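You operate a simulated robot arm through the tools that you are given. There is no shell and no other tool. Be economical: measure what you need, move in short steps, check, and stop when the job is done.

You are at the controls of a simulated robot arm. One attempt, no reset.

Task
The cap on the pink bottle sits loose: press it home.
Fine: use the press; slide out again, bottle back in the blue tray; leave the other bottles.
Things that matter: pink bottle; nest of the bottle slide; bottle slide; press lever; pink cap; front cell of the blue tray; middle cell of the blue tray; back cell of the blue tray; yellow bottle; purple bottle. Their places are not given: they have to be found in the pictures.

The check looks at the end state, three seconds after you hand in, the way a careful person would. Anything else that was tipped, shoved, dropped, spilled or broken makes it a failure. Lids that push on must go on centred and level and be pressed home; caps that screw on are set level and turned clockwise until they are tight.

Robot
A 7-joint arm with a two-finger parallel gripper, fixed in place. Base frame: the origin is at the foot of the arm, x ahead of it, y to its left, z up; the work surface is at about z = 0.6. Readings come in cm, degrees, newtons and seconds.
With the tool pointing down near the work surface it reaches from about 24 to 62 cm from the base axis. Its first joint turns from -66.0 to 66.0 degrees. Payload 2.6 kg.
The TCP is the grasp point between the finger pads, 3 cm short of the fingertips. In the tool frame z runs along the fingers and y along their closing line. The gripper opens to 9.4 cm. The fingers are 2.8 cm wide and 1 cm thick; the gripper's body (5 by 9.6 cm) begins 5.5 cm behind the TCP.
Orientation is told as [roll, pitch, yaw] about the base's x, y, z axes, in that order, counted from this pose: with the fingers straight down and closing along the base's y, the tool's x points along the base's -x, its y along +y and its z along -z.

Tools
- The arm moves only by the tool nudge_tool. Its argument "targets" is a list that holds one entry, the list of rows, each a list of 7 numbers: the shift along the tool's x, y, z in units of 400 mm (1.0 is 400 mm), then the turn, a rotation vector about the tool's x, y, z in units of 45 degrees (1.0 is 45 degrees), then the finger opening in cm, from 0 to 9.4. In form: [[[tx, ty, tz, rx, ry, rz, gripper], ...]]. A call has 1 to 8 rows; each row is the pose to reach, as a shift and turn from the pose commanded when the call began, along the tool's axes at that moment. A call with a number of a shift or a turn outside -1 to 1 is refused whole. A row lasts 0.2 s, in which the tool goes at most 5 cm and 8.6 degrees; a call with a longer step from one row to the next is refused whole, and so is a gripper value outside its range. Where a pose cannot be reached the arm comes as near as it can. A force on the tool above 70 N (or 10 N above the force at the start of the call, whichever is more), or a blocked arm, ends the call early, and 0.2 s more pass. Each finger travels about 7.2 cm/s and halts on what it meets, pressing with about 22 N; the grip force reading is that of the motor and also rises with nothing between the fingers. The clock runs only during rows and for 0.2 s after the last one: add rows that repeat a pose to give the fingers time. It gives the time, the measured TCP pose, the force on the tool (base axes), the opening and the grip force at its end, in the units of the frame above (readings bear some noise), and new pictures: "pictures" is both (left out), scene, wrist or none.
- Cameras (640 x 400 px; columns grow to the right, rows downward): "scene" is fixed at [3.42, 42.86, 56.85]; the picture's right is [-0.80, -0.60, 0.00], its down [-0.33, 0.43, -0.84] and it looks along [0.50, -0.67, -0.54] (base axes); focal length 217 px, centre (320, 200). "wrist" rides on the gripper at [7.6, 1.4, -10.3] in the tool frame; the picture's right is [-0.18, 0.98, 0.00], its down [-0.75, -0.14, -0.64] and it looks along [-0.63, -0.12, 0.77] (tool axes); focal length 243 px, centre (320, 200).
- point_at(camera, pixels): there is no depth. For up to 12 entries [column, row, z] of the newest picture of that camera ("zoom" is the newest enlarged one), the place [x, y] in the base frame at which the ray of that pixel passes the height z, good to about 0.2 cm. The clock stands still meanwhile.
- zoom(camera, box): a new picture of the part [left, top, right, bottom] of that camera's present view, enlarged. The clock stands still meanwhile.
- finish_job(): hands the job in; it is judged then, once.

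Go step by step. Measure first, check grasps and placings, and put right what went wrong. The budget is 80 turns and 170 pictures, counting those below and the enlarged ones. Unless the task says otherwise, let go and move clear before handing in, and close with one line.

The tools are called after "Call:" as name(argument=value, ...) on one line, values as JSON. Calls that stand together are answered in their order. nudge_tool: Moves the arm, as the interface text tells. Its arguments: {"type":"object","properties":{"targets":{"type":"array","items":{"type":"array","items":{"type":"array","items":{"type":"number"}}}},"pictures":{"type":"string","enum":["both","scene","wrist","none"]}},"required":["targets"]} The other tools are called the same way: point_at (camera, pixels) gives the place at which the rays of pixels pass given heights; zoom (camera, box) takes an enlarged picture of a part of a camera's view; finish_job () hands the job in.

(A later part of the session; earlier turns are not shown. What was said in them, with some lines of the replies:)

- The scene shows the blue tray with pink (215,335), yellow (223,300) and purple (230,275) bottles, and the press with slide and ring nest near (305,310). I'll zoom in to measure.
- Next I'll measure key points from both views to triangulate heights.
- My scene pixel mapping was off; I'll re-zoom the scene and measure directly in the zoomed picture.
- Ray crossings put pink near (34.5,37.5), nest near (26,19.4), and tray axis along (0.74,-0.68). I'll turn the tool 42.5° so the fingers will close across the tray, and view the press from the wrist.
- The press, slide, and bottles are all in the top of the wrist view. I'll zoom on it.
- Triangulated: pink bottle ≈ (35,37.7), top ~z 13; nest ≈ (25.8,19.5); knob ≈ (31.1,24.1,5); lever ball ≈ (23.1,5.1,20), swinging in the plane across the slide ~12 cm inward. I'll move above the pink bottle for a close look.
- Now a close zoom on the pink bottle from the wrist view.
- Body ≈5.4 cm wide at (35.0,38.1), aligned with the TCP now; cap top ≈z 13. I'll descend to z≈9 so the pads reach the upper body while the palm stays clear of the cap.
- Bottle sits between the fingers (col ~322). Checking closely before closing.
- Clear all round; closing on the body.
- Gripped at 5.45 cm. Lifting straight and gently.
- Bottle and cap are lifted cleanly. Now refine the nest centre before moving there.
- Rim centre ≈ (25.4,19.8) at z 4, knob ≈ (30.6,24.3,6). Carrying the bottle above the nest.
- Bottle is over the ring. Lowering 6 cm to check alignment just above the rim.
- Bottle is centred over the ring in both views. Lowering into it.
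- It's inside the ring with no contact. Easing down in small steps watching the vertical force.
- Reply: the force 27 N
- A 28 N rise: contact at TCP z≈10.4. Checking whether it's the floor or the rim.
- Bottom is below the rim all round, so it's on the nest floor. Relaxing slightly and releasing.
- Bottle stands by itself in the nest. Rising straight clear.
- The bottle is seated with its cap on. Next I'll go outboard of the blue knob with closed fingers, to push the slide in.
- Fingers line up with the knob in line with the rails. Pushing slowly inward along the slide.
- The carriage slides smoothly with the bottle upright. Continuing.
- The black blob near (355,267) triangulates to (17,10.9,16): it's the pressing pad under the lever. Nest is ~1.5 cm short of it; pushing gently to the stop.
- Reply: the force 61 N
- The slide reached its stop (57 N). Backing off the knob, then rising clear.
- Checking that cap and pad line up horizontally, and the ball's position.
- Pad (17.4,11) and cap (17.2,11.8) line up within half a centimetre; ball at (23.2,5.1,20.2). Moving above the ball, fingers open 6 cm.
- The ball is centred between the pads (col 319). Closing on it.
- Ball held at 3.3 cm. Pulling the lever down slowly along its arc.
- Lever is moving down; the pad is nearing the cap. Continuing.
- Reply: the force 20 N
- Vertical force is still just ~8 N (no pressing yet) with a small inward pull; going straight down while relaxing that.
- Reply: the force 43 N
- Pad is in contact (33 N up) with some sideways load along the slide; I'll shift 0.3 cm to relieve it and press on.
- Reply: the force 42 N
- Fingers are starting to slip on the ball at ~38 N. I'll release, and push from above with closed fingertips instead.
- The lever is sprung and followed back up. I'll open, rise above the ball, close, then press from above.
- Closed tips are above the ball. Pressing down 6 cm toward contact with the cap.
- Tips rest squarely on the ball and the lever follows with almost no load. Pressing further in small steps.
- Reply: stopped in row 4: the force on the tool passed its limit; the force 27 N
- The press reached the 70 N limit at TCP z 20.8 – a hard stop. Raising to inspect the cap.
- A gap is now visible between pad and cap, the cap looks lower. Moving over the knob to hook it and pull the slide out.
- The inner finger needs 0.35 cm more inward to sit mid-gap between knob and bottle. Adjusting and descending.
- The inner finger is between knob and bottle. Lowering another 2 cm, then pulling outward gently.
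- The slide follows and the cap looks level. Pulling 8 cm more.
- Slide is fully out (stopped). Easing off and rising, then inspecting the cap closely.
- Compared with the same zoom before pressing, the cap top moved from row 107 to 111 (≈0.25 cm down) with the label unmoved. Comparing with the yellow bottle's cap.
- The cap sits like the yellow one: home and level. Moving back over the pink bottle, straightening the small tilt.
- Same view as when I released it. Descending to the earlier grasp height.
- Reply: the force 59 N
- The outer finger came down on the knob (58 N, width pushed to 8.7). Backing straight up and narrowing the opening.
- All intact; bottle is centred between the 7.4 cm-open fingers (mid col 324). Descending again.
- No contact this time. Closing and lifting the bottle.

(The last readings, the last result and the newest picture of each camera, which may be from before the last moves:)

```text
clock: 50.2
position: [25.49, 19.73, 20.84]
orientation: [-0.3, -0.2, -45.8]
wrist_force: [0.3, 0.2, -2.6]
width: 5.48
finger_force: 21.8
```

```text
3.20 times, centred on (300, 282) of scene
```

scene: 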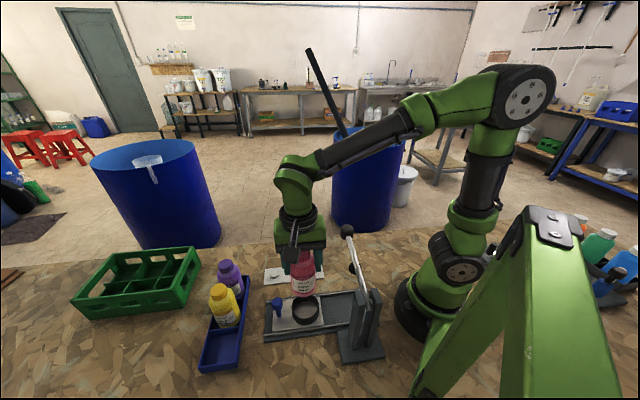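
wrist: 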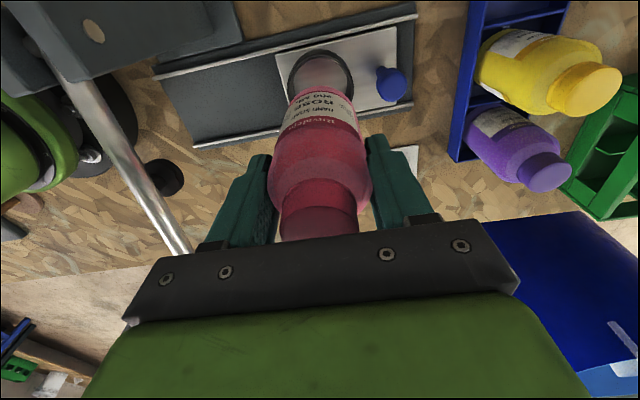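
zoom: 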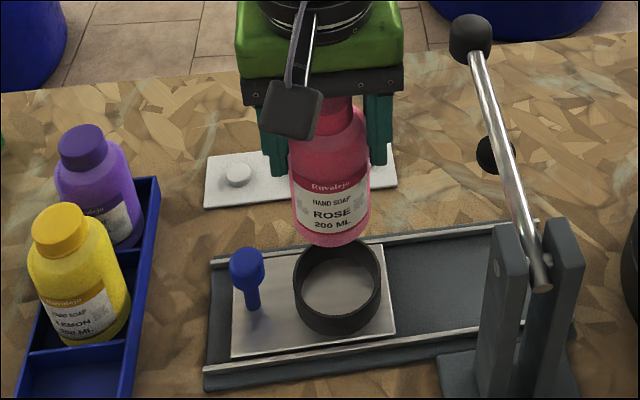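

Bottle is lifted, cap on and level. Carrying back over the empty front cell.

Call:
nudge_tool(targets=[[[0.02, 0.04, -0.02, 0, 0, 0, 4.5], [0.05, 0.11, -0.03, 0, 0, 0, 4.5], [0.08, 0.19, -0.03, 0, 0, 0, 4.5], [0.11, 0.27, -0.03, 0, 0, 0, 4.5], [0.13, 0.35, -0.03, 0, 0, 0, 4.5], [0.15, 0.42, -0.03, 0, 0, 0, 4.5], [0.16, 0.466, -0.03, 0, 0, 0, 4.5], [0.16, 0.481, -0.03, 0, 0, 0, 4.5]]])

Call:
zoom(camera="scene", box=[150, 260, 270, 380])

Call:
zoom(camera="wrist", box=[240, 20, 420, 140])

```text
clock: 52.0
position: [34.81, 37.76, 21.73]
orientation: [-0.3, -0.2, -45.9]
wrist_force: [-0.5, -0.2, -1.8]
width: 5.52
finger_force: 21.7
```

scene: 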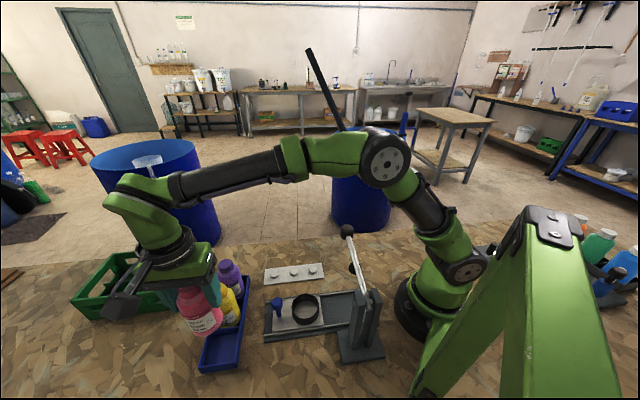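
wrist: 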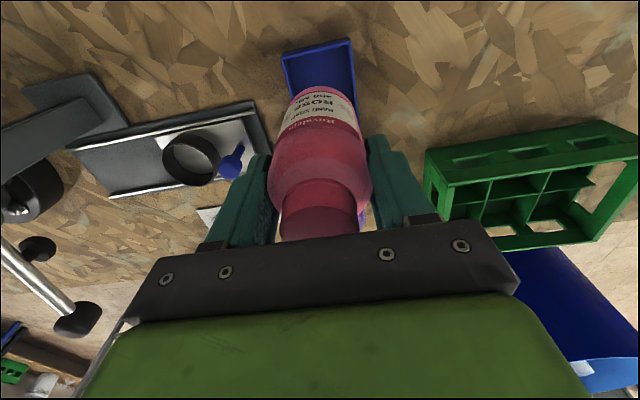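

```text
3.33 times, centred on (210, 320) of scene
```

zoom: 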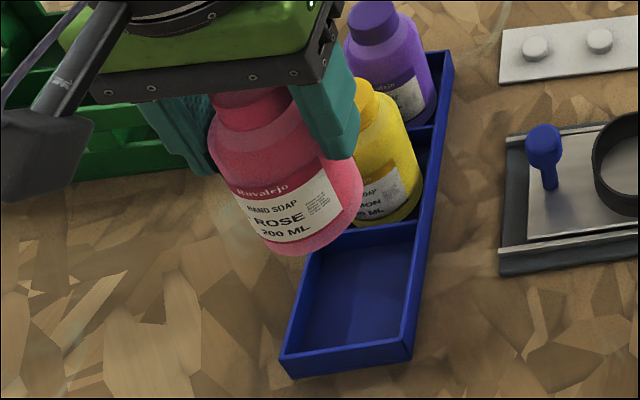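

```text
3.33 times, centred on (330, 80) of wrist
```

zoom: 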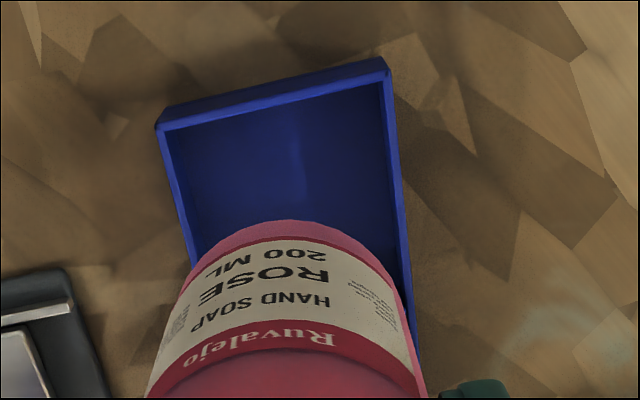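

Position matches the original pick (34.8,37.8). Lowering to about 3 cm above the tray floor and checking.

Call:
nudge_tool(targets=[[[0, 0, 0.05, 0, 0, 0, 4.5], [0, 0, 0.11, 0, 0, 0, 4.5], [0, 0, 0.17, 0, 0, 0, 4.5], [0, 0, 0.21, 0, 0, 0, 4.5], [0, 0, 0.23, 0, 0, 0, 4.5], [0, 0, 0.23, 0, 0, 0, 4.5]]], pictures="none")

Call:
zoom(camera="scene", box=[150, 280, 270, 380])

Call:
zoom(camera="wrist", box=[240, 20, 420, 140])

```text
clock: 53.5
position: [34.84, 37.85, 12.55]
orientation: [-0.2, -0.2, -45.9]
wrist_force: [0.3, 0.3, -2.8]
width: 5.49
finger_force: 22.0
```

```text
4.00 times, centred on (210, 330) of scene
```

zoom: 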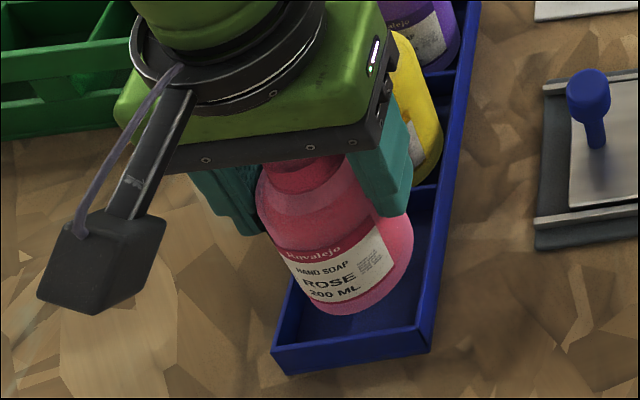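

```text
3.33 times, centred on (330, 80) of wrist
```

zoom: 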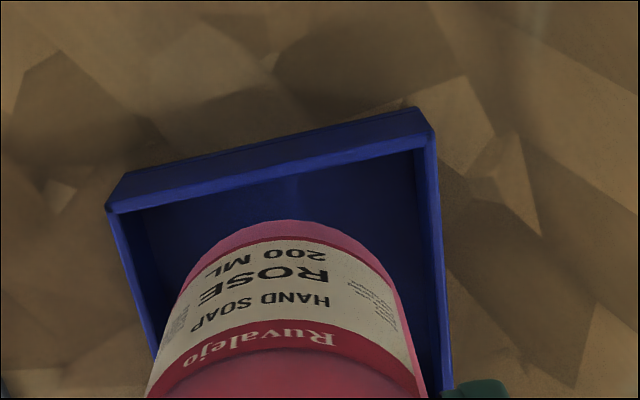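

Well centred in the cell. Lowering the last 3 cm, slowing at the end.

Call:
nudge_tool(targets=[[[0, 0, 0.03, 0, 0, 0, 4.5], [0, 0, 0.055, 0, 0, 0, 4.5], [0, 0, 0.07, 0, 0, 0, 4.5], [0, 0, 0.075, 0, 0, 0, 4.5]]], pictures="none")

```text
clock: 54.5
position: [34.81, 37.52, 9.41]
orientation: [-0.3, -0.2, -45.9]
wrist_force: [-0.1, 1.3, -1.4]
width: 5.47
finger_force: 22.2
```

Call:
nudge_tool(targets=[[[0, 0, 0.003, 0, 0, 0, 4.5], [0, 0, 0.006, 0, 0, 0, 4.5]]], pictures="none")

Call:
zoom(camera="scene", box=[150, 280, 270, 380])

```text
clock: 55.0
position: [34.94, 37.57, 9.37]
orientation: [-0.4, -0.3, -45.9]
wrist_force: [-1.8, -1.4, 5.2]
width: 5.5
finger_force: 22.1
```

```text
4.00 times, centred on (210, 330) of scene
```

zoom: 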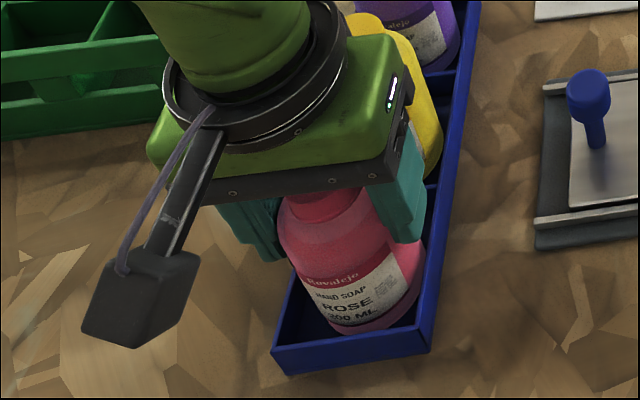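

Touching the tray floor (5 N) and standing as before. Releasing and rising.

Call:
nudge_tool(targets=[[[0, 0, 0, 0, 0, 0, 6], [0, 0, 0, 0, 0, 0, 8], [0, 0, 0, 0, 0, 0, 9.4], [0, 0, 0, 0, 0, 0, 9.4], [0, 0, -0.06, 0, 0, 0, 9.4], [0, 0, -0.16, 0, 0, 0, 9.4], [0, 0, -0.28, 0, 0, 0, 9.4], [0, 0, -0.4, 0, 0, 0, 9.4]]])

Call:
zoom(camera="scene", box=[180, 250, 280, 380])

Call:
zoom(camera="wrist", box=[250, 30, 390, 230])

```text
clock: 56.9
position: [34.82, 37.7, 25.16]
orientation: [-0.2, -0.2, -45.8]
wrist_force: [0.6, -0.4, -0.3]
width: 9.42
finger_force: 0.2
```

scene: 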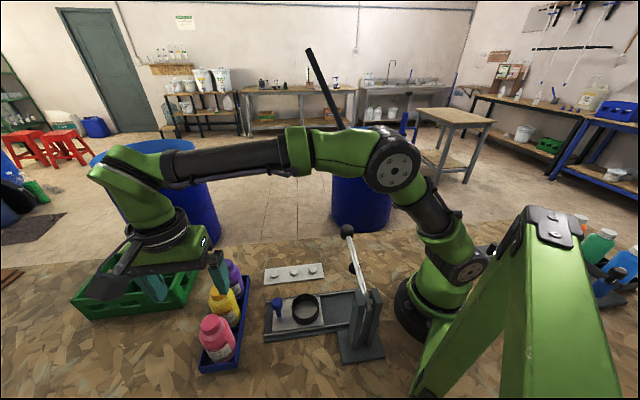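
wrist: 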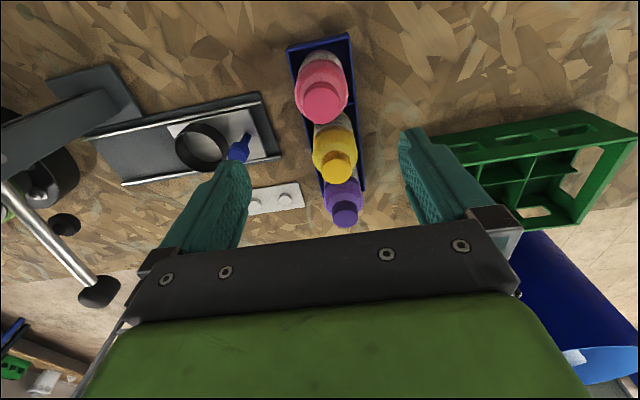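

```text
3.08 times, centred on (230, 315) of scene
```

zoom: 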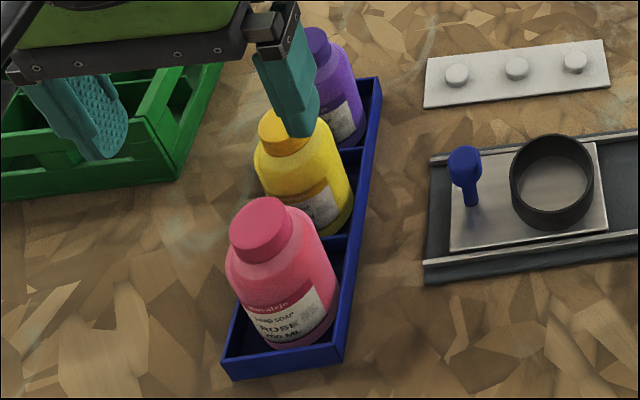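

```text
2.00 times, centred on (320, 130) of wrist
```

zoom: 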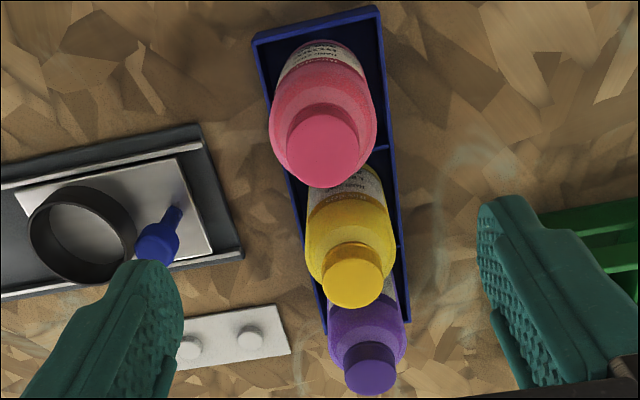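

Pink bottle stands in its front cell. One last like-for-like zoom to compare the cap with the start.

Call:
zoom(camera="scene", box=[180, 290, 260, 380])

```text
4.44 times, centred on (220, 335) of scene
```

zoom: 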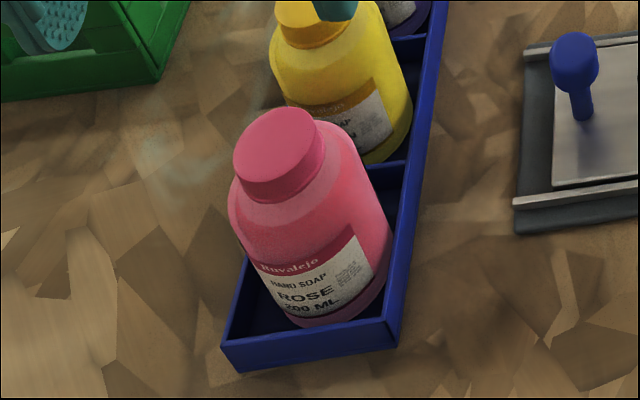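

The cap is lower than at the start relative to the label by ~0.27 cm. I'll move the arm away and compare it with the unobstructed yellow cap to be sure it's fully home.

Call:
nudge_tool(targets=[[[0, 0, -0.1, 0, 0, 0, 9.4], [0, -0.06, -0.18, 0, 0, 0, 9.4], [0, -0.16, -0.22, 0, 0, 0, 9.4], [0, -0.27, -0.22, 0, 0, 0, 9.4], [0, -0.36, -0.22, 0, 0, 0, 9.4], [0, -0.4, -0.22, 0, 0, 0, 9.4]]], pictures="wrist")

Call:
zoom(camera="scene", box=[195, 305, 240, 333])

Call:
zoom(camera="scene", box=[203, 277, 248, 305])

```text
clock: 58.2
position: [23.31, 26.48, 34.25]
orientation: [-0.3, -0.2, -45.9]
wrist_force: [0.0, 0.0, 0.4]
width: 9.41
finger_force: 0.0
```

wrist: 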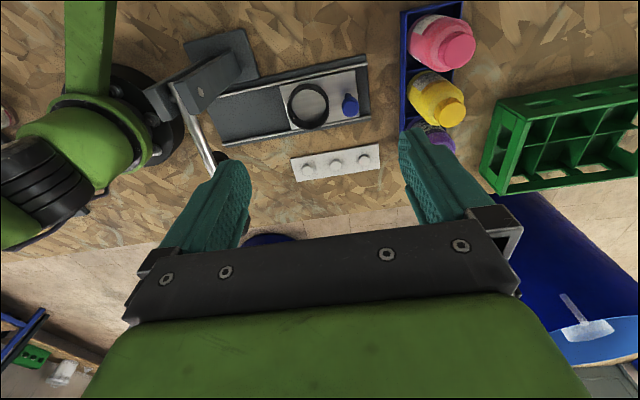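

```text
14.22 times, centred on (218, 319) of scene
```

zoom: 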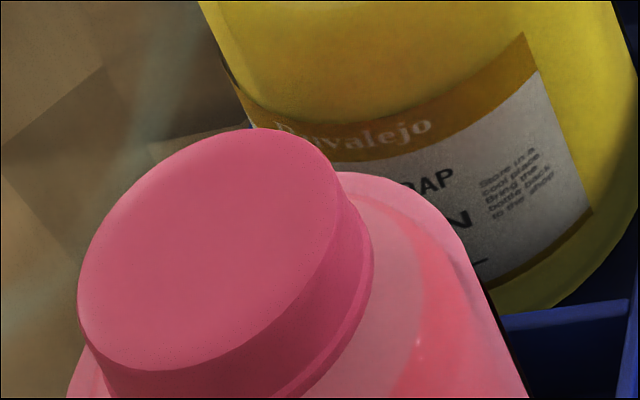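

```text
14.22 times, centred on (226, 291) of scene
```

zoom: 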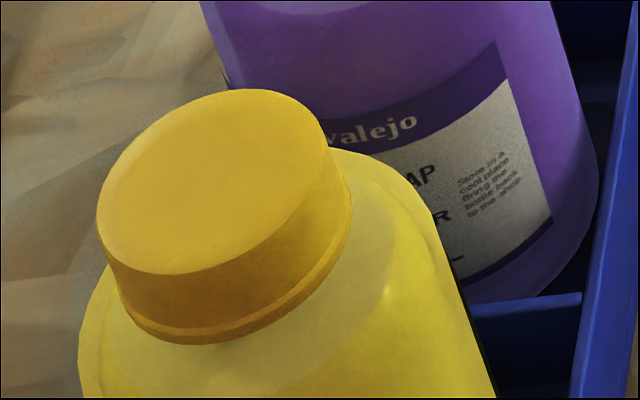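

Call:
zoom(camera="scene", box=[194, 314, 239, 342])

```text
14.22 times, centred on (216, 328) of scene
```

zoom: 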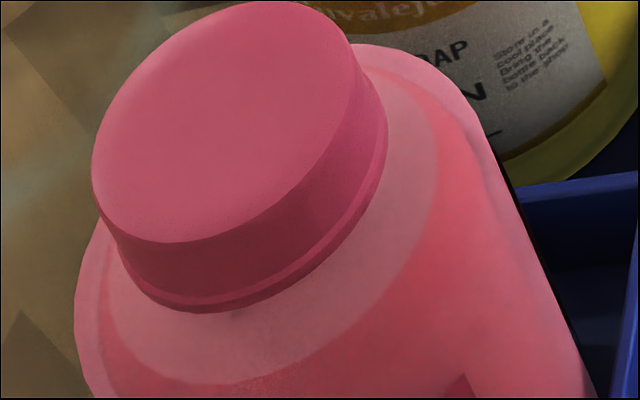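

At 14× zoom the pink cap's skirt meets the shoulder just like the yellow one, level and centred. The slide is out, and all the bottles stand in their cells with the arm clear, so I'm handing in.

Call:
finish_job()

```text
The job is handed in.
```

The pink bottle's cap is pressed home and level. The slide is back out, and the bottle is in the front cell of the blue tray. The yellow and purple bottles were not touched. On one descent a finger came down on the slide's blue knob (about 58 N); I backed off and saw no damage.
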